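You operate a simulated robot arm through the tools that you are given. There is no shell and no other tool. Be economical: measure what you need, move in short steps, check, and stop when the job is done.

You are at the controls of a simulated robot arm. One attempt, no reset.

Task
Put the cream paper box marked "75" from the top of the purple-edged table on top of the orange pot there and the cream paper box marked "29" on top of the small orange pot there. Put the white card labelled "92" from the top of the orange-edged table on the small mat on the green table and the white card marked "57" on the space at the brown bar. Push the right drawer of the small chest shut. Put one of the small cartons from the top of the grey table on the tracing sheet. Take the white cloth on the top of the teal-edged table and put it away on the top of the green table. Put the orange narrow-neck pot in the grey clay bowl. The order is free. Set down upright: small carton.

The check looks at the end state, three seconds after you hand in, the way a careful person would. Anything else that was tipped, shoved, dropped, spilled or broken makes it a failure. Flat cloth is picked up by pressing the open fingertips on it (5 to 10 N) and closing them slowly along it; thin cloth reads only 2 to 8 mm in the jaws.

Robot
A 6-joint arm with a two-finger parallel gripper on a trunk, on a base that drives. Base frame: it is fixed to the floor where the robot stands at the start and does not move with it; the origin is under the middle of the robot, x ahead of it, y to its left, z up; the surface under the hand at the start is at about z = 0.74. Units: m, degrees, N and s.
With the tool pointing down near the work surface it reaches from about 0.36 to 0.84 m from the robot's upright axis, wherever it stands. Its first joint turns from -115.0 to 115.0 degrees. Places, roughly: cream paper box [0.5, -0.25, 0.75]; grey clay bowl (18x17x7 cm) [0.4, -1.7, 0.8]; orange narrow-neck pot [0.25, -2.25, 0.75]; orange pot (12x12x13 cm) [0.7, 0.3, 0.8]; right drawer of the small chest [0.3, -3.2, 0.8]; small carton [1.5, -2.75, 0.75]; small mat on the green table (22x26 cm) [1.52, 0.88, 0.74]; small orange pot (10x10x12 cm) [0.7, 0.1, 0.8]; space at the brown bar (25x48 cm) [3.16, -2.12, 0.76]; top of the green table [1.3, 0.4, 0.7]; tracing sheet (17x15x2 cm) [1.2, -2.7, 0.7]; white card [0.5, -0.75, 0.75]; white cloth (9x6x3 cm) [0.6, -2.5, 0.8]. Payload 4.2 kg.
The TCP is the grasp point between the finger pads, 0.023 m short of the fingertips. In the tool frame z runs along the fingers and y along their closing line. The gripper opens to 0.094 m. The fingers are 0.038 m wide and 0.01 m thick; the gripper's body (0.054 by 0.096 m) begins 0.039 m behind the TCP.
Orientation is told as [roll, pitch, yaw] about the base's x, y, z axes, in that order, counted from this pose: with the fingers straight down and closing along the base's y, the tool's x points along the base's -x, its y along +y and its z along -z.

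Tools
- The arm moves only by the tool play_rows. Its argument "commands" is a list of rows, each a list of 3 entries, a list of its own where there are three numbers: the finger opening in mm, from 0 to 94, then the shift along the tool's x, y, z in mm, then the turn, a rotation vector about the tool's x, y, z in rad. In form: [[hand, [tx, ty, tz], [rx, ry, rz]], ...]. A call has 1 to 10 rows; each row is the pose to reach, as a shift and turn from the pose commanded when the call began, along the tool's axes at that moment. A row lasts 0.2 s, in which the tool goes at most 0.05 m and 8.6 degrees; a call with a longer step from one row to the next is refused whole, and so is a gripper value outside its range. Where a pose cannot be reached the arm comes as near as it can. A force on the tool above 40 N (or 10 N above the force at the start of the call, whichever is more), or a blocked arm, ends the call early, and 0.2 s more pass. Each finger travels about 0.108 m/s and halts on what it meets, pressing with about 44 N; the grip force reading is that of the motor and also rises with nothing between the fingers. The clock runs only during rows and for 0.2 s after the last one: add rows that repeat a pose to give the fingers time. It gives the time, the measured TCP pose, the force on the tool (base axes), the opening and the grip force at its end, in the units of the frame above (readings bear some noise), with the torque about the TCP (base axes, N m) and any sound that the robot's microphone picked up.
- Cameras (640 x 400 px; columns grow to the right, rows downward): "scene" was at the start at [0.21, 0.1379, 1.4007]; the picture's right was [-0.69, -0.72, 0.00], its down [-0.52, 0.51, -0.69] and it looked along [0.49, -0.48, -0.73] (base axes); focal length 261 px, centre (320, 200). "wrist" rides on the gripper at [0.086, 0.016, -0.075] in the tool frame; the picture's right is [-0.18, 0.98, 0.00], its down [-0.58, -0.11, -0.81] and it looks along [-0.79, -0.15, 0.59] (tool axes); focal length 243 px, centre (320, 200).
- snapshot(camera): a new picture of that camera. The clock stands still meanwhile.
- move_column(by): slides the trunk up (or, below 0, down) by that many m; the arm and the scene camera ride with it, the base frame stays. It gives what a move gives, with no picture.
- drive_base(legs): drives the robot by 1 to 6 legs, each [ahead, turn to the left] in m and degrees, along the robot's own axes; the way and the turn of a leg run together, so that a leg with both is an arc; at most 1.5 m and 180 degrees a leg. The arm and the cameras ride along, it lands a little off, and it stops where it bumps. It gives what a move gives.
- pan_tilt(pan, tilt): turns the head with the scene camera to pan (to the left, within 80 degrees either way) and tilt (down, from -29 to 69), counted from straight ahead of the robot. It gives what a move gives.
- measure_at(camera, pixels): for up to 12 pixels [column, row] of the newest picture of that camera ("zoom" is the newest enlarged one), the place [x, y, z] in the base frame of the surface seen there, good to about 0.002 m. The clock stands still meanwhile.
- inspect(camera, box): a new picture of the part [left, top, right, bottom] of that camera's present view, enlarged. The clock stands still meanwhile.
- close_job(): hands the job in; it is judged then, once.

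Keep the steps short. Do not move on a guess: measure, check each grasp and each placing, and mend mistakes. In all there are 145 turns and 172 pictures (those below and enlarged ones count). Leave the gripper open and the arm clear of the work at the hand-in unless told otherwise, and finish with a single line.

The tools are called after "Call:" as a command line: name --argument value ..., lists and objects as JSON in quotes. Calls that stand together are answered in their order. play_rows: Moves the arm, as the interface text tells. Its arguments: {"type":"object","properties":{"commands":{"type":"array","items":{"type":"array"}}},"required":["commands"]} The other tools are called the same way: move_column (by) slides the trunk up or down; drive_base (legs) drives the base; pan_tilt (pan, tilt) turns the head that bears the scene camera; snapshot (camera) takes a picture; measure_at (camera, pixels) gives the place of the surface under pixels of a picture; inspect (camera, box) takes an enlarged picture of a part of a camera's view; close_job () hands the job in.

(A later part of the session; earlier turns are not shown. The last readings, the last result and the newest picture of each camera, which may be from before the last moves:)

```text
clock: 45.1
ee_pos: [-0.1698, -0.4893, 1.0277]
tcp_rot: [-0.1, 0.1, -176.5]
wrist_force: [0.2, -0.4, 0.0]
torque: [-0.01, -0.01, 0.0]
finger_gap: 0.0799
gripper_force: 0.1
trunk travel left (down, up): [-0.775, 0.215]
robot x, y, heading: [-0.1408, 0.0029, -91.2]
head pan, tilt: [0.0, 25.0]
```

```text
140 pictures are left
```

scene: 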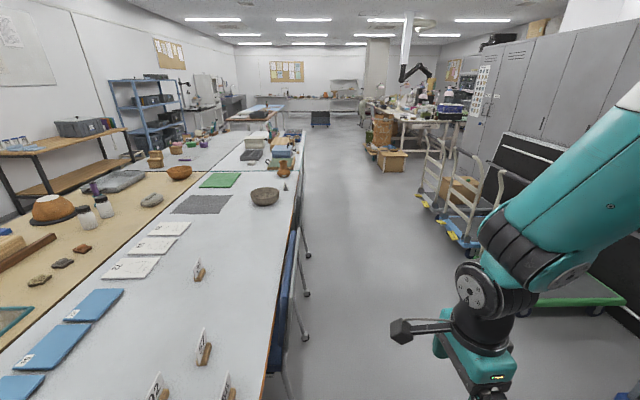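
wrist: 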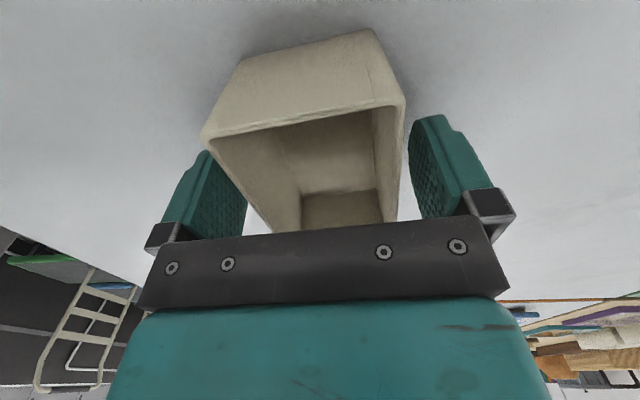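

Useful overview. Measure obstacles: chairs, table edge, carts, and objects ahead.

Call:
measure_at --camera "scene" --pixels '[[286, 300], [300, 255], [308, 297], [303, 344], [262, 395], [297, 200], [430, 200], [470, 250], [400, 170], [265, 190], [282, 168], [303, 140]]'

Call:
inspect --camera "scene" --box '[130, 90, 330, 215]'

Call:
inspect --camera "scene" --box '[0, 60, 200, 190]'

```text
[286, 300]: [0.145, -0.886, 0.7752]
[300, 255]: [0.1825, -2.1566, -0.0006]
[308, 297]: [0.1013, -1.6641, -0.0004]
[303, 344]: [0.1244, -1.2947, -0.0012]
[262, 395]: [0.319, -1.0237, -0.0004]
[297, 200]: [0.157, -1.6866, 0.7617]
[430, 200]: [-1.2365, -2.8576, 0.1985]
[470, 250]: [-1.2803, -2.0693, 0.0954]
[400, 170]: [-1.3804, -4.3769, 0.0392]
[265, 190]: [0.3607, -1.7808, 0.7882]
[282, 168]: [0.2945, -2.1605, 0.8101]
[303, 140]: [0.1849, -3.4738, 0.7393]
```

```text
3.20 times, centred on (230, 152) of scene
```

zoom: 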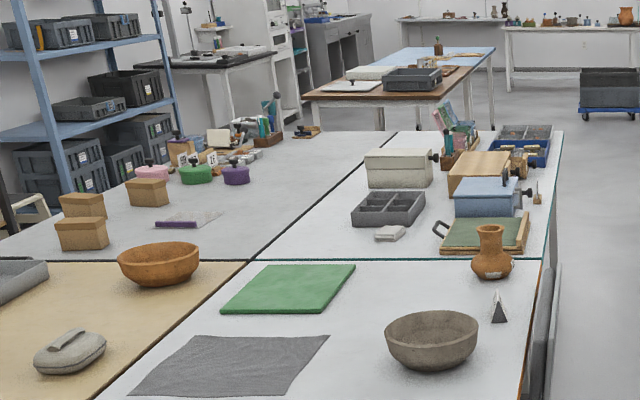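

```text
3.08 times, centred on (100, 125) of scene
```

zoom: 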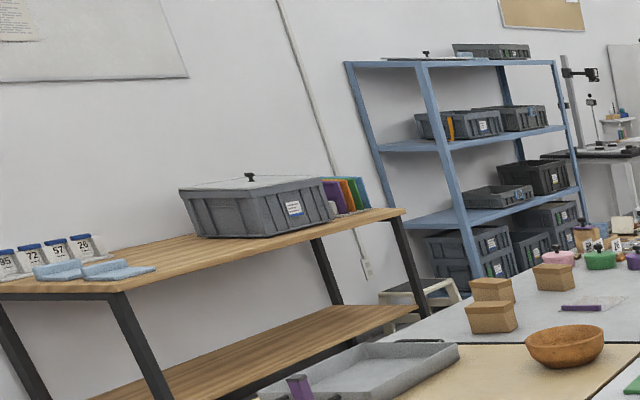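

Layout is clear: stools stick out to x≈0.10 from y −0.9 on. I'll shift out to x≈−0.25 while driving to y≈−0.65 beside the cards.

Call:
drive_base --legs '[[0.3, -20], [0.35, 21]]'

Call:
pan_tilt --pan 70 --tilt 45

Call:
snapshot --camera "scene"

```text
clock: 49.0
ee_pos: [-0.2877, -1.1211, 1.0293]
tcp_rot: [0.0, 0.0, -176.1]
wrist_force: [-0.7, 0.2, 0.4]
torque: [0.0, -0.01, 0.01]
finger_gap: 0.0798
gripper_force: 0.1
trunk travel left (down, up): [-0.775, 0.215]
robot x, y, heading: [-0.2672, -0.6335, -90.5]
head pan, tilt: [0.0, 25.0]
```

```text
clock: 50.4
ee_pos: [-0.2881, -1.1199, 1.0275]
tcp_rot: [0.1, 0.0, -176.0]
wrist_force: [0.0, 0.0, 0.1]
torque: [0.01, 0.05, -0.01]
finger_gap: 0.0799
gripper_force: 0.0
trunk travel left (down, up): [-0.775, 0.215]
robot x, y, heading: [-0.266, -0.6343, -90.6]
head pan, tilt: [70.0, 45.0]
```

```text
137 pictures are left
```

scene: 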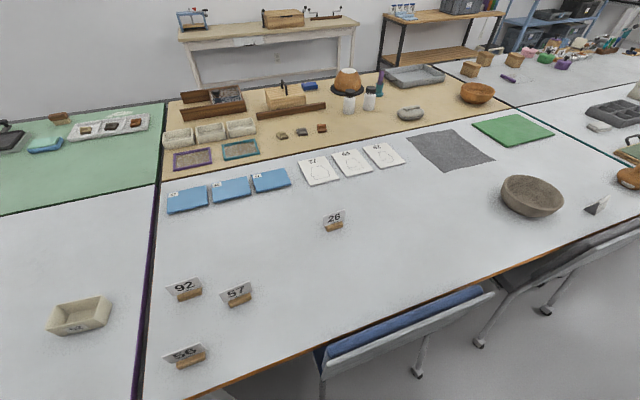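

Zoom in on cards 92 and 57.

Call:
inspect --camera "scene" --box '[150, 260, 270, 335]'

Call:
measure_at --camera "zoom" --pixels '[[100, 135], [180, 105], [275, 100], [130, 188], [145, 210], [280, 185], [280, 165], [380, 178], [545, 122], [550, 180], [440, 245], [545, 205]]'

```text
5.33 times, centred on (210, 298) of scene
```

zoom: 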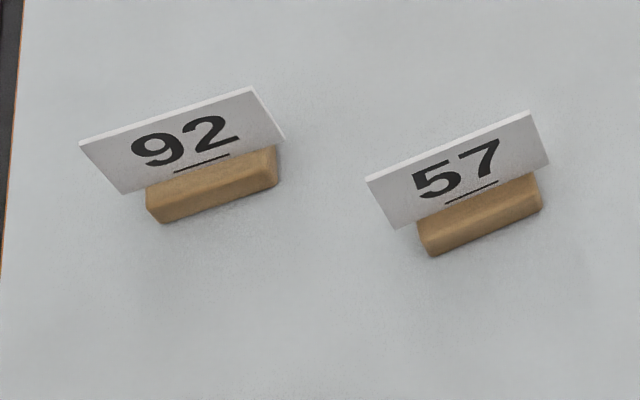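

```text
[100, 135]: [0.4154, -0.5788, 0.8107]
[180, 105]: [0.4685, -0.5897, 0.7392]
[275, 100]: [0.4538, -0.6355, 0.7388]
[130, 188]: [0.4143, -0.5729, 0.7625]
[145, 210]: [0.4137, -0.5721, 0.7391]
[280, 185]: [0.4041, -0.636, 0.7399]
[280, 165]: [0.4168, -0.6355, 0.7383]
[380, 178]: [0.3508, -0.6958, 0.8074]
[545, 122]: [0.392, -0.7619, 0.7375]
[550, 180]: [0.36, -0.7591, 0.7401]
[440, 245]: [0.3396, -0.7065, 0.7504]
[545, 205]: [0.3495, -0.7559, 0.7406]
```

Call:
inspect --camera "scene" --box '[160, 272, 212, 304]'

Call:
measure_at --camera "zoom" --pixels '[[85, 110], [150, 210], [300, 60], [450, 40], [500, 130], [190, 280], [440, 210], [195, 240], [440, 190], [300, 130], [320, 240], [185, 320]]'

Call:
inspect --camera "scene" --box '[212, 276, 264, 308]'

Call:
measure_at --camera "zoom" --pixels '[[90, 130], [150, 220], [440, 30], [495, 115], [300, 80], [320, 170], [230, 240], [460, 160], [240, 300], [480, 180], [350, 240], [250, 110]]'

```text
12.31 times, centred on (186, 288) of scene
```

zoom: 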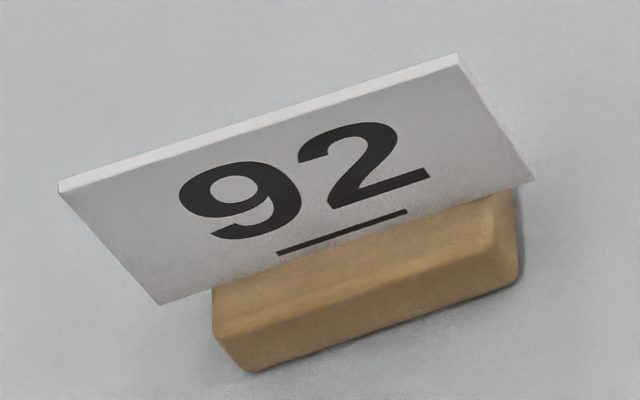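

```text
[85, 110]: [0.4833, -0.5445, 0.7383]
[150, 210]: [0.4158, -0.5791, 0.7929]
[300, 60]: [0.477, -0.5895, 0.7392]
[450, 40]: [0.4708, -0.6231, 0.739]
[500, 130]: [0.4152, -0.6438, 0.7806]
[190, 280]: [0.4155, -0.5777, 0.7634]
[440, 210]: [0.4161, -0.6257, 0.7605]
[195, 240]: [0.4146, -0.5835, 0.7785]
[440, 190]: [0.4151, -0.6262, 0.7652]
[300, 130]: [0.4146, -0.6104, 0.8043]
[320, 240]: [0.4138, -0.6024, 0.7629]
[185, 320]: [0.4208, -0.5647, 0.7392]
```

```text
12.31 times, centred on (238, 292) of scene
```

zoom: 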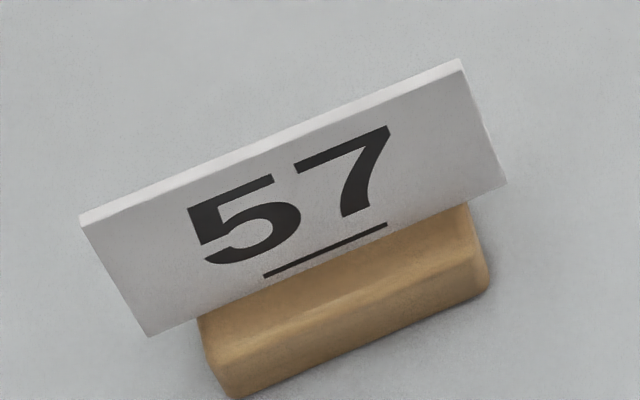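

```text
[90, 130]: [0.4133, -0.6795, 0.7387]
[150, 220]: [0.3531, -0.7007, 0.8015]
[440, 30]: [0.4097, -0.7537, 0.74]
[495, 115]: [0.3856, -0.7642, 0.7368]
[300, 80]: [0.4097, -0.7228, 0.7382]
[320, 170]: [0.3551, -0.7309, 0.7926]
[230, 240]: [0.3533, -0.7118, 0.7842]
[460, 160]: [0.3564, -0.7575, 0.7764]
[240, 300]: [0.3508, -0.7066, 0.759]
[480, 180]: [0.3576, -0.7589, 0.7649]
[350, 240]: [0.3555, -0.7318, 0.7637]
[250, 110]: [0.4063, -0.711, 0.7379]
```

Card 92: plane at x≈0.415, centre y −0.609, top 0.811; card 57: centre (0.355,−0.731), turned ~4°. Swing the hand around to the left in two calls, with fingers turned to close along x.

Call:
play_rows --commands '[[60, [46, -7, 0], [0, 0, -0.149]], [60, [93, -14, 0], [0, 0, -0.298]], [60, [139, -20, 0], [0, 0, -0.447]], [60, [186, -27, 0], [0, 0, -0.596]], [60, [232, -34, 0], [0, 0, -0.745]], [60, [278, -41, 0], [0, 0, -0.894]], [60, [325, -48, 0], [0, 0, -1.043]], [60, [371, -54, 0], [0, 0, -1.192]], [60, [418, -61, 0], [0, 0, -1.341]], [60, [464, -68, 0], [0, 0, -1.49]]]'

```text
clock: 52.6
ee_pos: [0.1684, -1.0214, 1.0281]
tcp_rot: [0.0, 0.0, -90.6]
wrist_force: [-0.6, -0.4, -0.2]
torque: [-0.01, -0.02, -0.01]
finger_gap: 0.0602
gripper_force: 0.1
trunk travel left (down, up): [-0.775, 0.215]
robot x, y, heading: [-0.2648, -0.6351, -90.5]
head pan, tilt: [70.0, 45.0]
```

Call:
play_rows --commands '[[50, [41, 24, 0], [0, 0, 0]], [50, [83, 49, 0], [0, 0, 0]], [50, [124, 73, 0], [0, 0, 0]], [50, [166, 98, 0], [0, 0, 0]], [50, [207, 122, 0], [0, 0, 0]], [50, [249, 146, 0], [0, 0, 0]], [50, [290, 171, 0], [0, 0, 0]], [50, [332, 195, 0], [0, 0, 0]], [50, [373, 220, 0], [0, 0, 0]], [50, [415, 244, 0], [0, 0, 0]]]'

Call:
snapshot --camera "scene"

```text
clock: 54.8
ee_pos: [0.295, -0.7823, 1.0396]
tcp_rot: [1.1, 0.3, -99.9]
wrist_force: [1.0, 0.5, -0.3]
torque: [-0.03, -0.01, -0.03]
finger_gap: 0.0499
gripper_force: 0.1
out of reach, approached as far as the arm can: row 6, 7, 8, 9, 10
trunk travel left (down, up): [-0.775, 0.215]
robot x, y, heading: [-0.2628, -0.6298, -90.7]
head pan, tilt: [70.0, 45.0]
stopped in row 10: the arm was blocked; the commanded pose is now the measured one
```

```text
133 pictures are left
```

scene: 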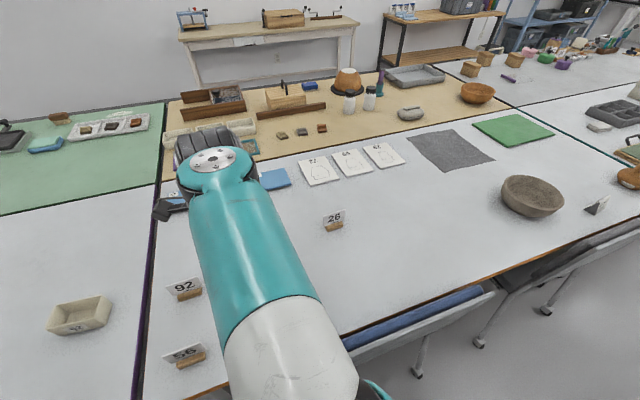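

The reach ran out, so I need the location of the arm's first axis. Look at the arm base with the head.

Call:
pan_tilt --pan -30 --tilt 69

Call:
snapshot --camera "scene"

```text
clock: 56.6
ee_pos: [0.2945, -0.7828, 1.0404]
tcp_rot: [1.2, 0.3, -100.0]
wrist_force: [0.5, -0.2, 0.4]
torque: [-0.01, -0.04, -0.01]
finger_gap: 0.0502
gripper_force: 0.0
trunk travel left (down, up): [-0.775, 0.215]
robot x, y, heading: [-0.2642, -0.6333, -90.5]
head pan, tilt: [-30.0, 68.8]
```

```text
132 pictures are left
```

scene: 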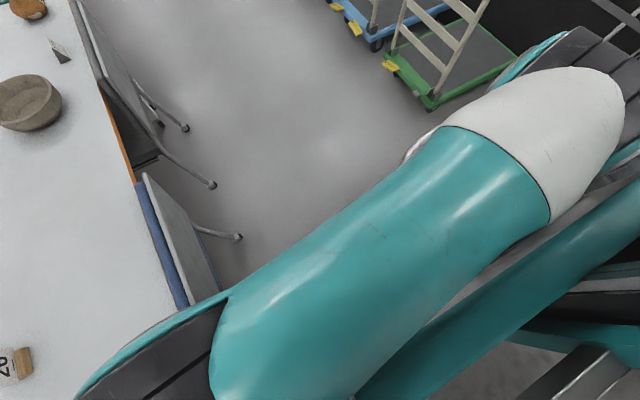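

Call:
measure_at --camera "scene" --pixels '[[580, 45], [600, 100], [540, 130], [450, 180], [300, 270], [630, 110], [220, 320]]'

```text
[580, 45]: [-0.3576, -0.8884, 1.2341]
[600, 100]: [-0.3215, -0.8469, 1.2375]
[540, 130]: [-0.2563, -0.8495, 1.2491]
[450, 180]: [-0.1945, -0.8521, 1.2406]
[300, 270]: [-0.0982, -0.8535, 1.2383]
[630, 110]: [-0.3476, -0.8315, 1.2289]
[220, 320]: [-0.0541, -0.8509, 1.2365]
```

The arm's axis sits forward-right on the robot, so facing the table works best. Turn left 90° back to heading 0.

Call:
drive_base --legs '[[0, 90.5]]'

Call:
pan_tilt --pan -30 --tilt 55

Call:
snapshot --camera "scene"

```text
clock: 60.8
ee_pos: [-0.1168, -0.0707, 1.0418]
tcp_rot: [1.2, 0.4, -9.8]
wrist_force: [0.5, -0.3, 0.3]
torque: [0.02, 0.0, 0.02]
finger_gap: 0.0503
gripper_force: 0.0
trunk travel left (down, up): [-0.775, 0.215]
robot x, y, heading: [-0.2636, -0.6315, 0.0]
head pan, tilt: [-30.0, 68.8]
```

```text
clock: 61.5
ee_pos: [-0.1158, -0.0704, 1.0419]
tcp_rot: [1.2, 0.4, -9.8]
wrist_force: [-0.4, 0.3, -0.3]
torque: [0.0, -0.03, 0.01]
finger_gap: 0.05
gripper_force: 0.2
trunk travel left (down, up): [-0.775, 0.215]
robot x, y, heading: [-0.2616, -0.6316, -0.6]
head pan, tilt: [-30.0, 55.0]
```

```text
131 pictures are left
```

scene: 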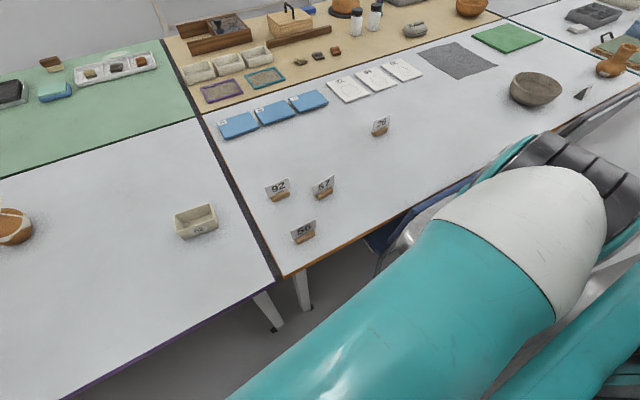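

Swing the hand toward card 92 in two calls: first levelling it, then turning to yaw −90°.

Call:
play_rows --commands '[[50, [-34, -24, 2], [0.002, -0.001, 0]], [50, [-69, -49, 4], [0.005, -0.002, 0]], [50, [-103, -73, 7], [0.008, -0.003, 0]], [50, [-137, -98, 9], [0.011, -0.004, 0]], [50, [-171, -122, 11], [0.014, -0.005, 0]], [50, [-206, -146, 13], [0.017, -0.006, 0]], [50, [-240, -171, 16], [0.02, -0.007, 0]], [50, [-274, -195, 18], [0.021, -0.007, 0]], [50, [-309, -220, 20], [0.021, -0.007, 0]]]'

```text
clock: 62.1
ee_pos: [-0.0628, -0.1793, 0.9133]
tcp_rot: [-12.3, -2.6, -9.2]
wrist_force: [0.5, -1.2, 0.0]
torque: [0.07, 0.01, 0.03]
finger_gap: 0.0501
gripper_force: 0.0
trunk travel left (down, up): [-0.775, 0.215]
robot x, y, heading: [-0.2637, -0.6292, -0.3]
head pan, tilt: [-30.0, 55.0]
stopped in row 2: the arm was blocked; the commanded pose is now the measured one
```

The move stopped early with a tilt. Look before continuing.

Call:
pan_tilt --pan 20 --tilt 60

Call:
snapshot --camera "scene"

Call:
snapshot --camera "wrist"

```text
clock: 63.3
ee_pos: [-0.0614, -0.1757, 0.9139]
tcp_rot: [-11.7, -2.5, -9.3]
wrist_force: [0.9, -0.3, -0.1]
torque: [0.0, -0.01, 0.01]
finger_gap: 0.0501
gripper_force: 0.2
trunk travel left (down, up): [-0.775, 0.215]
robot x, y, heading: [-0.2693, -0.632, -0.4]
head pan, tilt: [20.0, 60.0]
```

```text
130 pictures are left
```

scene: 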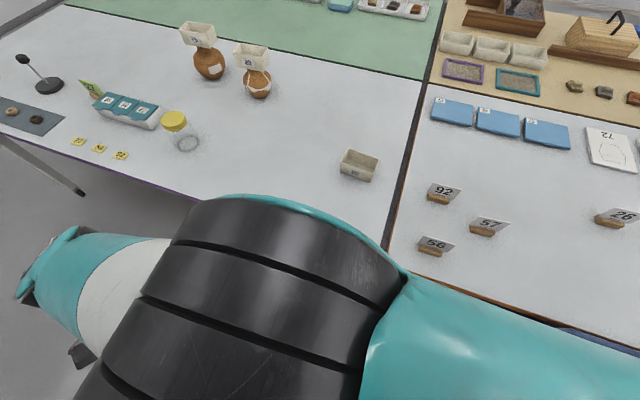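

```text
129 pictures are left
```

wrist: 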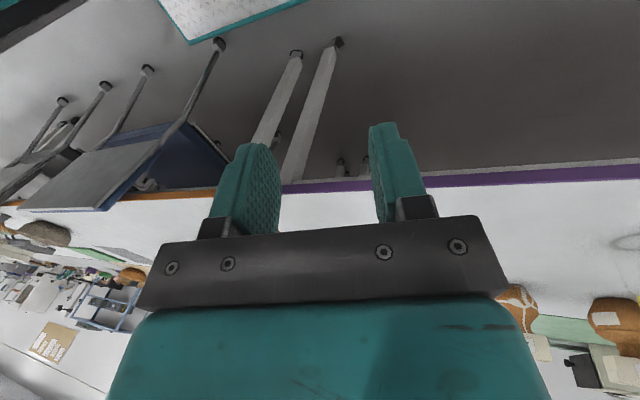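

The elbow is bunched in front of the head. Raise and move forward a little while levelling the hand.

Call:
play_rows --commands '[[50, [-20, 0, -25], [-0.07, 0.015, 0]], [50, [-45, 0, -50], [-0.14, 0.03, 0]], [50, [-75, 0, -80], [-0.204, 0.043, 0]], [50, [-75, 0, -80], [-0.204, 0.043, 0]]]'

Call:
measure_at --camera "scene" --pixels '[[280, 230], [280, 320], [500, 330], [120, 290], [400, 300]]'

```text
clock: 64.0
ee_pos: [-0.0477, -0.2254, 0.8663]
tcp_rot: [-14.5, -2.1, -6.2]
wrist_force: [0.0, -0.4, 0.1]
torque: [0.0, 0.02, 0.03]
finger_gap: 0.0501
gripper_force: 0.0
trunk travel left (down, up): [-0.775, 0.215]
robot x, y, heading: [-0.2645, -0.6304, 0.1]
head pan, tilt: [20.0, 60.0]
stopped in row 3: the arm was blocked; the commanded pose is now the measured one
```

```text
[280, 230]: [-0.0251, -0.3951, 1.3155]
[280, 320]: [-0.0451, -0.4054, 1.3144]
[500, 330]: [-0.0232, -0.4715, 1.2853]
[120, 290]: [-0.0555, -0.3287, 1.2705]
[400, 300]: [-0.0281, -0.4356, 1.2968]
```

The elbow is nearly under the head, so I must extend the arm outward first. Small outward move.

Call:
play_rows --commands '[[50, [-13, 34, -8], [0, 0, 0]], [50, [-26, 68, -17], [0, 0, 0]], [50, [-39, 102, -25], [0, 0, 0]], [50, [-39, 102, -25], [0, 0, 0]]]'

Call:
snapshot --camera "scene"

```text
clock: 65.0
ee_pos: [0.0007, -0.1249, 0.875]
tcp_rot: [-13.2, -2.0, -6.2]
wrist_force: [0.4, 0.2, 0.4]
torque: [-0.01, 0.0, 0.0]
finger_gap: 0.05
gripper_force: 0.1
out of reach, approached as far as the arm can: row 3, 4
trunk travel left (down, up): [-0.775, 0.215]
robot x, y, heading: [-0.2635, -0.6302, -0.5]
head pan, tilt: [20.0, 60.0]
```

```text
128 pictures are left
```

scene: 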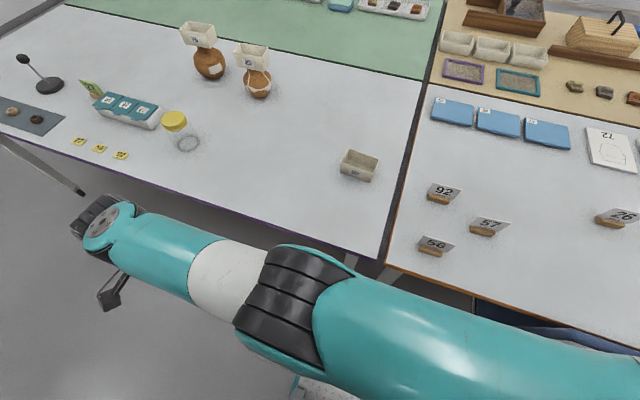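

Call:
measure_at --camera "scene" --pixels '[[600, 370], [400, 310], [290, 310], [170, 255], [105, 225]]'

Call:
pan_tilt --pan -60 --tilt 60

Call:
snapshot --camera "scene"

```text
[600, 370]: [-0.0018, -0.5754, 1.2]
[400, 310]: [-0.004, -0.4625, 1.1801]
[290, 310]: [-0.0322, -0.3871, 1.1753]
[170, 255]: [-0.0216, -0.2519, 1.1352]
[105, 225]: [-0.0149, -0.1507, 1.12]
```

```text
clock: 66.5
ee_pos: [-0.0001, -0.1257, 0.8758]
tcp_rot: [-13.0, -1.9, -6.2]
wrist_force: [0.7, 0.2, 0.5]
torque: [0.02, 0.01, 0.02]
finger_gap: 0.0499
gripper_force: 0.2
trunk travel left (down, up): [-0.775, 0.215]
robot x, y, heading: [-0.2651, -0.6291, -0.2]
head pan, tilt: [-60.0, 60.0]
```

```text
127 pictures are left
```

scene: 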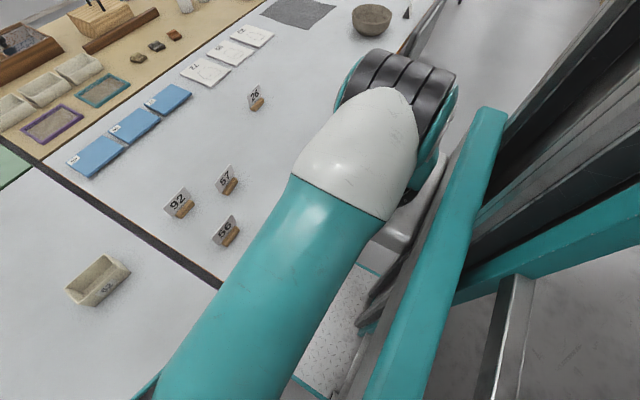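

Call:
measure_at --camera "scene" --pixels '[[390, 75], [400, 90], [370, 130], [330, 180], [440, 90], [420, 210], [400, 235], [490, 130], [450, 260]]'

```text
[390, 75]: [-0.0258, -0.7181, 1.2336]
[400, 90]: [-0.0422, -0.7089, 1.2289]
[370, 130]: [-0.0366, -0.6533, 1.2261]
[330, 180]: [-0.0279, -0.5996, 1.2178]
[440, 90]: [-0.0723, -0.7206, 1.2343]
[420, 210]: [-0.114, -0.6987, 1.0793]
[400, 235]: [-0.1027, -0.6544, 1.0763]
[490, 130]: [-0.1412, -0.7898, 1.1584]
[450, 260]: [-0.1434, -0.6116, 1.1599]
```

The arm's axis is near robot-frame (0.09,−0.05), and joint 1 seems near its left limit. Swing the hand toward the front at constant radius while levelling.

Call:
play_rows --commands '[[50, [-38, -18, -5], [-0.033, 0.005, 0]], [50, [-76, -37, -11], [-0.066, 0.01, 0]], [50, [-114, -55, -16], [-0.099, 0.015, 0]], [50, [-153, -74, -21], [-0.132, 0.02, 0]], [50, [-191, -92, -27], [-0.165, 0.025, 0]], [50, [-229, -110, -32], [-0.198, 0.03, 0]], [50, [-267, -129, -38], [-0.227, 0.034, 0]]]'

```text
clock: 68.1
ee_pos: [0.2495, -0.2722, 0.9498]
tcp_rot: [-0.1, 0.1, -6.3]
wrist_force: [-0.3, -0.7, -0.9]
torque: [0.0, -0.02, -0.04]
finger_gap: 0.0495
gripper_force: 0.1
trunk travel left (down, up): [-0.775, 0.215]
robot x, y, heading: [-0.2648, -0.6289, -0.4]
head pan, tilt: [-60.0, 60.0]
```

Free and level. Move over card 92, turning to yaw −90°.

Call:
play_rows --commands '[[50, [-20, -32, 0], [0, 0, 0.146]], [50, [-41, -63, 0], [0, 0, 0.292]], [50, [-61, -95, 0], [0, 0, 0.438]], [50, [-81, -127, 0], [0, 0, 0.584]], [50, [-102, -158, 0], [0, 0, 0.73]], [50, [-122, -190, 0], [0, 0, 0.876]], [50, [-142, -222, 0], [0, 0, 1.022]], [50, [-162, -254, 0], [0, 0, 1.168]], [50, [-183, -285, 0], [0, 0, 1.314]], [50, [-203, -317, 0], [0, 0, 1.46]]]'

Call:
pan_tilt --pan -10 --tilt 55

Call:
snapshot --camera "scene"

```text
clock: 70.3
ee_pos: [0.4143, -0.6101, 0.9501]
tcp_rot: [0.1, 0.0, -90.1]
wrist_force: [-0.3, 0.0, 0.0]
torque: [-0.03, -0.01, 0.0]
finger_gap: 0.05
gripper_force: 0.0
trunk travel left (down, up): [-0.775, 0.215]
robot x, y, heading: [-0.265, -0.6261, -0.4]
head pan, tilt: [-60.0, 60.0]
```

```text
clock: 71.5
ee_pos: [0.4145, -0.6094, 0.9492]
tcp_rot: [0.0, 0.1, -90.0]
wrist_force: [-0.5, 0.4, -0.3]
torque: [-0.01, -0.05, -0.02]
finger_gap: 0.0502
gripper_force: 0.0
trunk travel left (down, up): [-0.775, 0.215]
robot x, y, heading: [-0.2666, -0.6342, -0.7]
head pan, tilt: [-10.0, 55.0]
```

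```text
126 pictures are left
```

scene: 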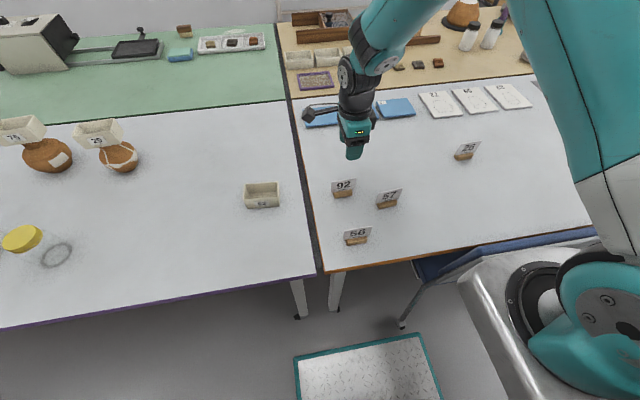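

Descend to TCP z≈0.79 around card 92.

Call:
play_rows --commands '[[50, [0, 2, 45], [0, 0, 0]], [50, [0, 2, 90], [0, 0, 0]], [50, [0, 2, 125], [0, 0, 0]], [50, [0, 2, 148], [0, 0, 0]], [50, [0, 2, 159], [0, 0, 0]], [50, [0, 2, 159], [0, 0, 0]]]'

Call:
snapshot --camera "wrist"

Call:
inspect --camera "scene" --box '[290, 130, 420, 220]'

```text
clock: 72.9
ee_pos: [0.4181, -0.6091, 0.7913]
tcp_rot: [-0.1, 0.0, -90.1]
wrist_force: [0.6, -1.1, 0.5]
torque: [-0.02, -0.01, -0.02]
finger_gap: 0.0501
gripper_force: 0.1
trunk travel left (down, up): [-0.775, 0.215]
robot x, y, heading: [-0.2685, -0.6278, -0.3]
head pan, tilt: [-10.0, 55.0]
```

```text
125 pictures are left
```

wrist: 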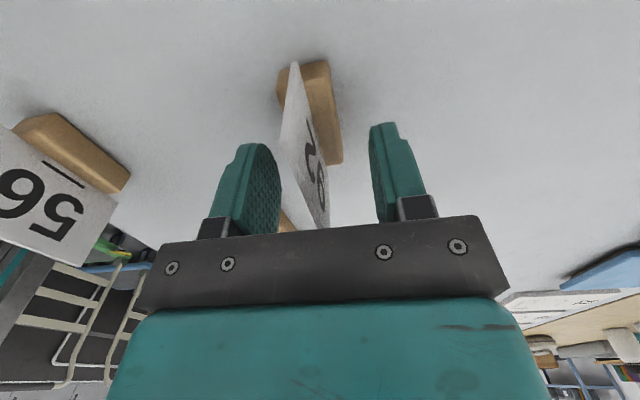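

```text
4.44 times, centred on (355, 175) of scene
```

zoom: 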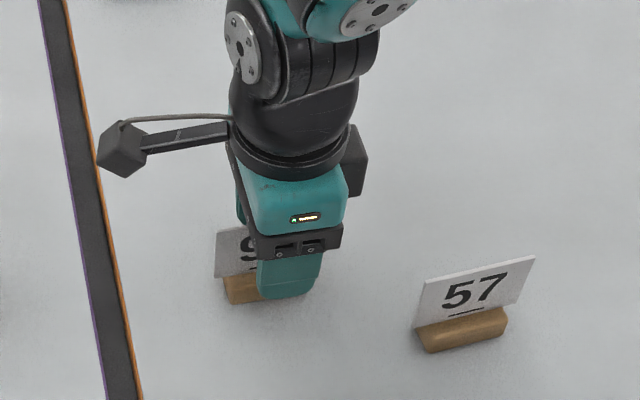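

Card lies between the pads. Close slowly.

Call:
play_rows --commands '[[35, [0, 0, 0], [0, 0, 0]], [22, [0, 0, 0], [0, 0, 0]], [14, [0, 0, 0], [0, 0, 0]], [8, [0, 0, 0], [0, 0, 0]], [4, [0, 0, 0], [0, 0, 0]], [1, [0, 0, 0], [0, 0, 0]], [1, [0, 0, 0], [0, 0, 0]]]'

Call:
inspect --camera "wrist" --box '[160, 20, 480, 260]'

```text
clock: 74.5
ee_pos: [0.4178, -0.6102, 0.7921]
tcp_rot: [0.0, 0.1, -90.1]
wrist_force: [-0.2, -0.5, -0.5]
torque: [-0.02, 0.01, 0.03]
finger_gap: 0.002
gripper_force: 44.0
trunk travel left (down, up): [-0.775, 0.215]
robot x, y, heading: [-0.2675, -0.6339, -0.5]
head pan, tilt: [-10.0, 55.0]
```

```text
1.67 times, centred on (320, 140) of wrist
```

zoom: 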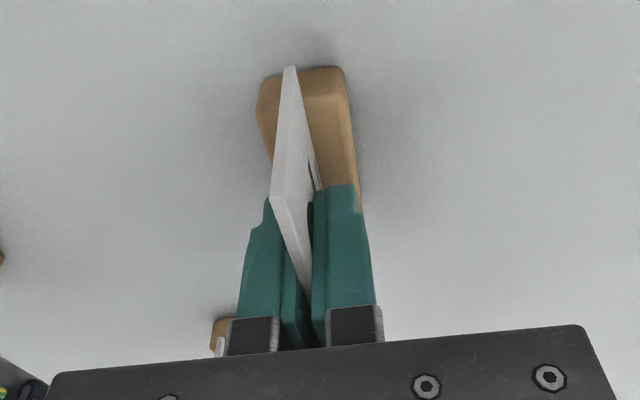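

Card 92 gripped (2 mm). Lift, then turn to heading 90 and drive to the left end of the tables.

Call:
play_rows --commands '[[1, [0, 0, -15], [0, 0, 0]], [1, [0, 0, -50], [0, 0, 0]], [1, [0, 0, -95], [0, 0, 0]], [1, [0, 0, -140], [0, 0, 0]], [1, [0, -30, -180], [0, 0, 0]], [1, [0, -60, -210], [0, 0, 0]], [1, [0, -60, -210], [0, 0, 0]]]'

Call:
drive_base --legs '[[0, 90], [1.2, 0]]'

Call:
pan_tilt --pan -20 --tilt 35

Call:
snapshot --camera "scene"

```text
clock: 76.1
ee_pos: [0.3555, -0.6117, 1.002]
tcp_rot: [0.0, -0.1, -90.1]
wrist_force: [0.4, 0.5, 0.1]
torque: [0.01, 0.01, 0.02]
finger_gap: 0.0018
gripper_force: 44.6
trunk travel left (down, up): [-0.775, 0.215]
robot x, y, heading: [-0.2657, -0.6325, -0.6]
head pan, tilt: [-10.0, 55.0]
```

```text
clock: 86.0
ee_pos: [-0.2877, 1.1943, 1.0024]
tcp_rot: [0.0, 0.1, 0.3]
wrist_force: [0.5, -0.6, -0.1]
torque: [0.01, -0.03, 0.01]
finger_gap: 0.002
gripper_force: 44.1
trunk travel left (down, up): [-0.775, 0.215]
robot x, y, heading: [-0.2614, 0.571, 90.0]
head pan, tilt: [-10.0, 55.0]
```

```text
clock: 86.9
ee_pos: [-0.2879, 1.1952, 1.0018]
tcp_rot: [0.0, -0.1, 0.3]
wrist_force: [-0.6, -0.1, -0.3]
torque: [0.03, 0.0, -0.04]
finger_gap: 0.002
gripper_force: 44.1
trunk travel left (down, up): [-0.775, 0.215]
robot x, y, heading: [-0.261, 0.5705, 90.1]
head pan, tilt: [-20.0, 35.0]
```

```text
122 pictures are left
```

scene: 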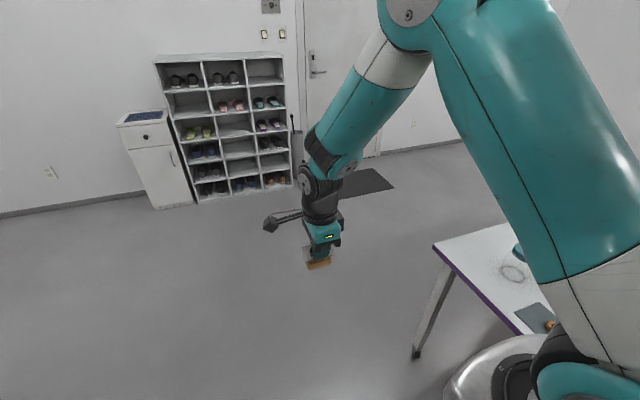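

Floor is clear. Drive on to y≈1.9, turn right, drive along x, and look.

Call:
drive_base --legs '[[1.33, 0], [0, -90], [1.0, 0]]'

Call:
pan_tilt --pan -30 --tilt 35

Call:
snapshot --camera "scene"

```text
clock: 102.2
ee_pos: [1.3525, 1.9326, 1.0015]
tcp_rot: [-0.1, 0.0, -89.8]
wrist_force: [-0.3, -0.5, 0.6]
torque: [-0.03, -0.02, -0.01]
finger_gap: 0.002
gripper_force: 43.8
trunk travel left (down, up): [-0.775, 0.215]
robot x, y, heading: [0.7339, 1.9133, -0.4]
head pan, tilt: [-20.0, 35.0]
```

```text
clock: 102.9
ee_pos: [1.353, 1.9326, 1.0019]
tcp_rot: [0.0, 0.0, -89.8]
wrist_force: [-0.6, -0.5, -0.5]
torque: [-0.02, -0.03, 0.01]
finger_gap: 0.0019
gripper_force: 44.1
trunk travel left (down, up): [-0.775, 0.215]
robot x, y, heading: [0.7287, 1.9102, -0.2]
head pan, tilt: [-30.0, 35.0]
```

```text
121 pictures are left
```

scene: 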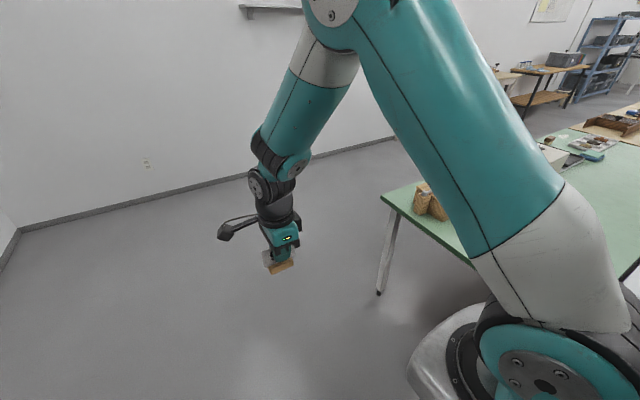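

Call:
measure_at --camera "scene" --pixels '[[345, 155], [390, 140], [380, 195], [379, 293], [430, 190], [445, 205], [555, 150], [560, 128], [525, 118], [590, 60]]'

```text
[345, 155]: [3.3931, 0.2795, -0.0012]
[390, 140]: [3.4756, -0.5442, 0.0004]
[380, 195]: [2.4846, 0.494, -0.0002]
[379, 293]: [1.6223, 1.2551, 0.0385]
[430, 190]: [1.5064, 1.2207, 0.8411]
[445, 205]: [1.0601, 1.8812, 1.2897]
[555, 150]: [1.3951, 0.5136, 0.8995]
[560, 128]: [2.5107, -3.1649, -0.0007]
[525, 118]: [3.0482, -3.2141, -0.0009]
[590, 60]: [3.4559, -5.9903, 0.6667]
```

The far aisle is wide (wall at x≈3.4). Drive to x≈2.25, down to y≈0.85, then face the green table (heading 180).

Call:
drive_base --legs '[[1.5, 0], [0, -90], [1.0, 0], [0, -90]]'

Call:
pan_tilt --pan 0 --tilt 50

Call:
snapshot --camera "scene"

```text
clock: 122.9
ee_pos: [1.5745, 0.8666, 1.001]
tcp_rot: [0.0, 0.0, 88.0]
wrist_force: [-0.7, -0.5, 0.5]
torque: [-0.03, 0.04, 0.01]
finger_gap: 0.0016
gripper_force: 44.0
trunk travel left (down, up): [-0.775, 0.215]
robot x, y, heading: [2.1947, 0.8621, 177.7]
head pan, tilt: [-30.0, 35.0]
```

```text
clock: 123.8
ee_pos: [1.5744, 0.8666, 1.0012]
tcp_rot: [0.0, 0.0, 88.0]
wrist_force: [0.7, 0.2, -0.5]
torque: [-0.02, -0.01, 0.01]
finger_gap: 0.0019
gripper_force: 44.3
trunk travel left (down, up): [-0.775, 0.215]
robot x, y, heading: [2.1956, 0.8684, 177.6]
head pan, tilt: [0.0, 50.0]
```

```text
120 pictures are left
```

scene: 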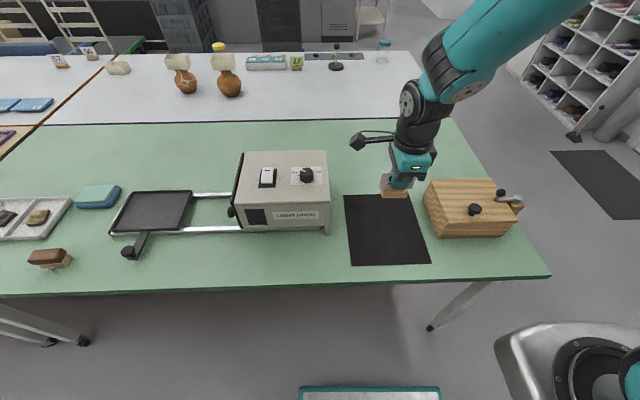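

Measure the mat corners.

Call:
measure_at --camera "scene" --pixels '[[345, 197], [428, 261], [353, 263], [390, 235], [335, 230], [425, 205], [440, 235]]'

```text
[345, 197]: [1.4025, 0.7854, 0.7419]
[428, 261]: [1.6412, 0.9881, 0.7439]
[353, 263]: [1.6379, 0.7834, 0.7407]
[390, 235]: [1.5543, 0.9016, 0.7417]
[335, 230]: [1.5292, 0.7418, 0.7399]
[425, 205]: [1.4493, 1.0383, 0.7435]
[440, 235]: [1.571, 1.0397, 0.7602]
```

Mat centre (1.52,0.884), z 0.742. Move over (1.53,0.90) and descend to 5 mm above.

Call:
play_rows --commands '[[1, [-16, 23, 20], [0, 0, 0]], [1, [-32, 46, 50], [0, 0, 0]], [1, [-32, 46, 95], [0, 0, 0]], [1, [-32, 46, 140], [0, 0, 0]], [1, [-32, 46, 180], [0, 0, 0]], [1, [-32, 46, 198], [0, 0, 0]], [1, [-32, 46, 200], [0, 0, 0]]]'

Call:
inspect --camera "scene" --box '[310, 130, 470, 270]'

```text
clock: 125.4
ee_pos: [1.5287, 0.9008, 0.8015]
tcp_rot: [0.0, 0.1, 88.0]
wrist_force: [0.6, -0.1, -0.6]
torque: [-0.01, -0.04, -0.03]
finger_gap: 0.0017
gripper_force: 44.0
trunk travel left (down, up): [-0.775, 0.215]
robot x, y, heading: [2.1967, 0.8652, 177.7]
head pan, tilt: [0.0, 50.0]
```

```text
2.86 times, centred on (390, 200) of scene
```

zoom: 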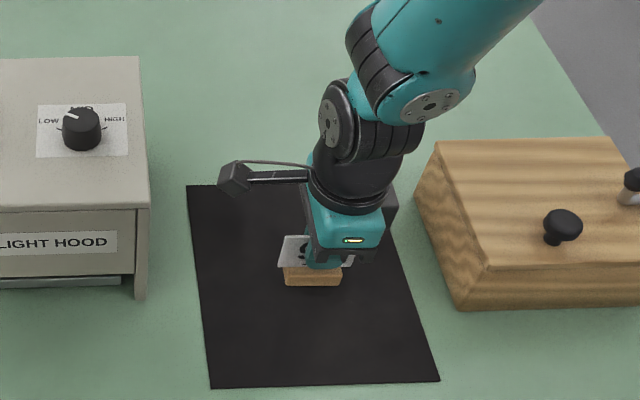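

Over the mat. Lower to touch and check force.

Call:
play_rows --commands '[[1, [0, 0, 3], [0, 0, 0]], [1, [0, 0, 5], [0, 0, 0]], [1, [0, 0, 6], [0, 0, 0]], [1, [0, 0, 6], [0, 0, 0]]]'

```text
clock: 126.4
ee_pos: [1.5298, 0.9009, 0.7948]
tcp_rot: [0.1, 0.0, 87.9]
wrist_force: [0.5, -0.1, -0.4]
torque: [0.0, -0.01, -0.02]
finger_gap: 0.002
gripper_force: 44.2
trunk travel left (down, up): [-0.775, 0.215]
robot x, y, heading: [2.1955, 0.8672, 177.5]
head pan, tilt: [0.0, 50.0]
```

Call:
play_rows --commands '[[1, [0, 0, 1], [0, 0, 0]], [1, [0, 0, 2], [0, 0, 0]], [1, [0, 0, 2], [0, 0, 0]]]'

```text
clock: 127.2
ee_pos: [1.5288, 0.9007, 0.7947]
tcp_rot: [0.1, -0.1, 88.0]
wrist_force: [3.1, 0.1, 13.9]
torque: [-0.04, -0.12, 0.04]
finger_gap: 0.0016
gripper_force: 43.6
trunk travel left (down, up): [-0.775, 0.215]
robot x, y, heading: [2.1923, 0.8656, 177.9]
head pan, tilt: [0.0, 50.0]
```

Contact (14 N). Ease up 1 mm, open slowly, then rise.

Call:
play_rows --commands '[[1, [0, 0, -1], [0, 0, 0]], [3, [0, 0, -1], [0, 0, 0]], [6, [0, 0, -1], [0, 0, 0]], [12, [0, 0, -1], [0, 0, 0]], [25, [0, 0, -1], [0, 0, 0]], [40, [0, 0, -1], [0, 0, 0]], [40, [0, 0, -40], [0, 0, 0]], [40, [0, 0, -85], [0, 0, 0]], [40, [0, 0, -130], [0, 0, 0]], [40, [0, 0, -175], [0, 0, 0]]]'

Call:
inspect --camera "scene" --box '[310, 130, 470, 270]'

```text
clock: 129.4
ee_pos: [1.5291, 0.8994, 0.969]
tcp_rot: [-0.1, 0.0, 88.0]
wrist_force: [-0.2, 0.6, 0.6]
torque: [-0.01, -0.06, 0.0]
finger_gap: 0.0403
gripper_force: 0.0
trunk travel left (down, up): [-0.775, 0.215]
robot x, y, heading: [2.1984, 0.8658, 177.8]
head pan, tilt: [0.0, 50.0]
```

```text
2.86 times, centred on (390, 200) of scene
```

zoom: 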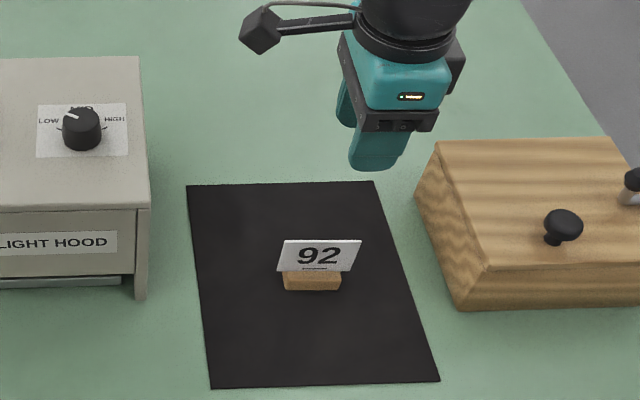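

Card 92 stands on the mat. Next, from this aisle, do the carton: turn left to heading −90 and look down the far aisle.

Call:
play_rows --commands '[[60, [0, -20, -30], [0, 0, 0]], [60, [0, -60, -60], [0, 0, 0]], [60, [0, -100, -80], [0, 0, 0]]]'

Call:
drive_base --legs '[[0, 92]]'

Call:
pan_tilt --pan 0 --tilt 25

Call:
snapshot --camera "scene"

```text
clock: 130.2
ee_pos: [1.6299, 0.8959, 1.0482]
tcp_rot: [-0.1, 0.0, 88.1]
wrist_force: [-1.4, 0.0, -1.3]
torque: [0.03, -0.04, -0.01]
finger_gap: 0.0602
gripper_force: 0.0
trunk travel left (down, up): [-0.775, 0.215]
robot x, y, heading: [2.1965, 0.867, 177.9]
head pan, tilt: [0.0, 50.0]
```

```text
clock: 134.6
ee_pos: [2.1931, 0.3001, 1.0484]
tcp_rot: [-0.1, 0.0, -179.0]
wrist_force: [-0.3, -0.6, -0.5]
torque: [0.01, -0.03, 0.0]
finger_gap: 0.0598
gripper_force: 0.1
trunk travel left (down, up): [-0.775, 0.215]
robot x, y, heading: [2.1961, 0.8679, -89.7]
head pan, tilt: [0.0, 50.0]
```

```text
clock: 135.5
ee_pos: [2.1935, 0.2987, 1.0488]
tcp_rot: [0.0, 0.1, -179.1]
wrist_force: [0.7, -0.4, 1.2]
torque: [-0.02, 0.01, 0.0]
finger_gap: 0.0602
gripper_force: 0.0
trunk travel left (down, up): [-0.775, 0.215]
robot x, y, heading: [2.1961, 0.8701, -89.6]
head pan, tilt: [0.0, 25.0]
```

```text
117 pictures are left
```

scene: 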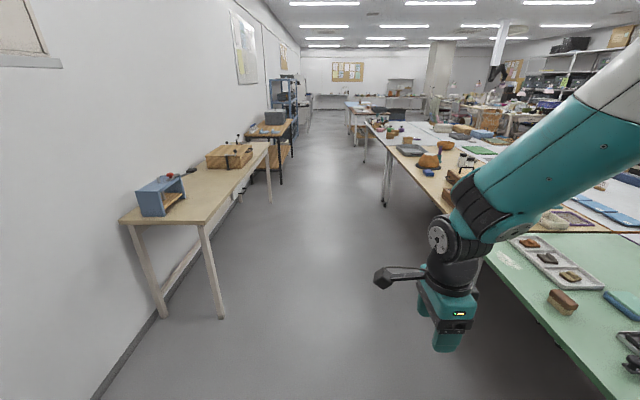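

Call:
inspect --camera "scene" --box '[120, 90, 320, 225]'

Call:
measure_at --camera "scene" --pixels '[[222, 316], [200, 223], [267, 203], [282, 180], [383, 205], [273, 131], [230, 153], [270, 145], [250, 150]]'

```text
2.96 times, centred on (220, 158) of scene
```

zoom: 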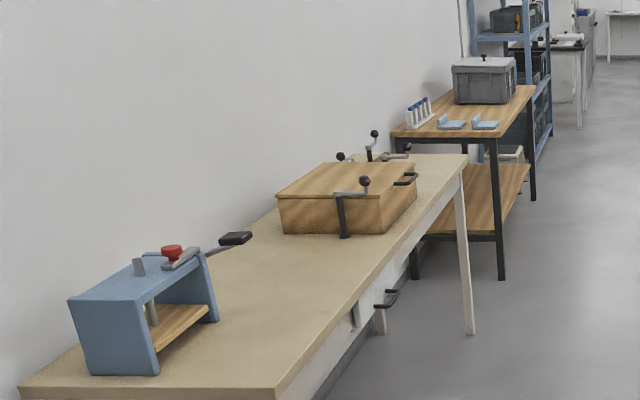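

```text
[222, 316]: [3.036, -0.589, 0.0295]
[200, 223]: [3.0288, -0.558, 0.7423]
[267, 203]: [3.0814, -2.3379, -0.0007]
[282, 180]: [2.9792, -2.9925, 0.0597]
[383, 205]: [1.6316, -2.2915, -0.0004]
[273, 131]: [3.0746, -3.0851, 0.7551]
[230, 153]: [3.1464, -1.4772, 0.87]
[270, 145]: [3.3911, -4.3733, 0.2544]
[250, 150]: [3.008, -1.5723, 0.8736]
```

Aisle clear. Drive down to y≈−2.65, turn to face the grey table.

Call:
drive_base --legs '[[1.5, 0], [1.5, 0], [0.5, 0], [0, -90.4], [0.12, 0]]'

Call:
pan_tilt --pan 0 --tilt 45

Call:
snapshot --camera "scene"

```text
clock: 157.1
ee_pos: [1.5289, -2.6151, 1.0487]
tcp_rot: [0.0, 0.1, 90.7]
wrist_force: [-0.4, 0.3, 0.3]
torque: [0.02, 0.01, -0.02]
finger_gap: 0.0597
gripper_force: 0.1
trunk travel left (down, up): [-0.775, 0.215]
robot x, y, heading: [2.0957, -2.6203, -179.5]
head pan, tilt: [0.0, 25.0]
```

```text
clock: 157.9
ee_pos: [1.5285, -2.6164, 1.0491]
tcp_rot: [0.0, 0.1, 90.6]
wrist_force: [-0.1, 0.1, 0.0]
torque: [-0.03, 0.02, 0.01]
finger_gap: 0.06
gripper_force: 0.1
trunk travel left (down, up): [-0.775, 0.215]
robot x, y, heading: [2.0931, -2.6158, -179.6]
head pan, tilt: [0.0, 45.0]
```

```text
115 pictures are left
```

scene: 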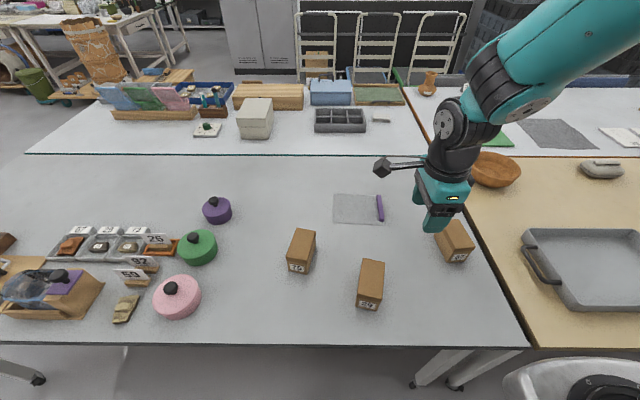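

Zoom on cartons and tracing sheet.

Call:
inspect --camera "scene" --box '[270, 180, 490, 320]'

Call:
measure_at --camera "zoom" --pixels '[[80, 140], [135, 148], [100, 260], [75, 225], [120, 240], [265, 230], [330, 240], [310, 340], [255, 330], [290, 370], [190, 45], [330, 125]]'

```text
2.86 times, centred on (380, 250) of scene
```

zoom: 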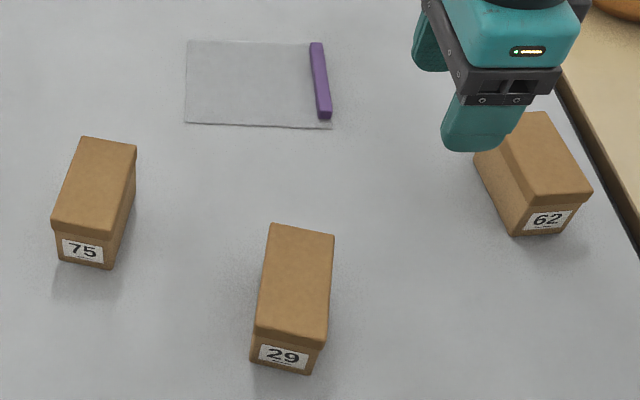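

```text
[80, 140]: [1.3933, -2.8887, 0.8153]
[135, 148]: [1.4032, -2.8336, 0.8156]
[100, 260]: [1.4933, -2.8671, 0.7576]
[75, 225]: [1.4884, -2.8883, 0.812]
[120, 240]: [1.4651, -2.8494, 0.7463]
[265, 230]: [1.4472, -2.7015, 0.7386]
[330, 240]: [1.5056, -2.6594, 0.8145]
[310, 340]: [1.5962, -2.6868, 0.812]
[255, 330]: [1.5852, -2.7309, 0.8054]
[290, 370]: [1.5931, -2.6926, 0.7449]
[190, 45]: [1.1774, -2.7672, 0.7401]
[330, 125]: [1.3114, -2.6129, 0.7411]
```

Call:
measure_at --camera "zoom" --pixels '[[274, 229], [331, 240], [323, 342], [256, 330], [290, 285], [190, 118], [326, 124], [305, 46], [314, 48], [320, 112], [250, 85], [292, 280]]'

```text
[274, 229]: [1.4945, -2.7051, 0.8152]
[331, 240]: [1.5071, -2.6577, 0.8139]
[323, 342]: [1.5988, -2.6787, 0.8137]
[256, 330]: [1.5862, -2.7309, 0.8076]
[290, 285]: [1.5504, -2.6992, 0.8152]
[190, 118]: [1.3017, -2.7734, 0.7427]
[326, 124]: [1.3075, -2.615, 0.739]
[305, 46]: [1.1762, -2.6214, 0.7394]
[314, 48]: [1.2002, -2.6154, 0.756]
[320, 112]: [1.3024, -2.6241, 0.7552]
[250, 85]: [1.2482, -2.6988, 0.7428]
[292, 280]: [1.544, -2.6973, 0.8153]
```

Carton 29: top centre (1.547,−2.693), 49 mm across, turned −13°. Sheet free area centre ≈ (1.243,−2.705). Move above the carton with yaw 167°.

Call:
play_rows --commands '[[90, [9, -2, 17], [0, 0, -0.148]], [90, [17, -4, 33], [0, 0, -0.296]], [90, [26, -6, 50], [0, 0, -0.444]], [90, [34, -8, 66], [0, 0, -0.592]], [90, [43, -10, 83], [0, 0, -0.74]], [90, [51, -12, 99], [0, 0, -0.888]], [90, [60, -14, 116], [0, 0, -1.036]], [90, [68, -16, 132], [0, 0, -1.184]], [90, [77, -18, 149], [0, 0, -1.333]], [90, [77, -18, 149], [0, 0, -1.333]]]'

Call:
inspect --camera "scene" --box '[270, 160, 490, 320]'

```text
clock: 160.1
ee_pos: [1.5475, -2.6922, 0.8989]
tcp_rot: [0.0, 0.0, 167.2]
wrist_force: [-0.1, 0.1, 0.4]
torque: [0.02, 0.02, 0.02]
finger_gap: 0.0901
gripper_force: 0.0
trunk travel left (down, up): [-0.775, 0.215]
robot x, y, heading: [2.0936, -2.6225, -179.7]
head pan, tilt: [0.0, 45.0]
```

```text
2.50 times, centred on (380, 240) of scene
```

zoom: 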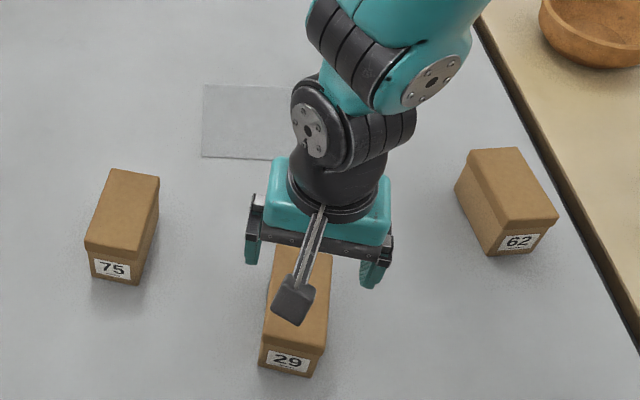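

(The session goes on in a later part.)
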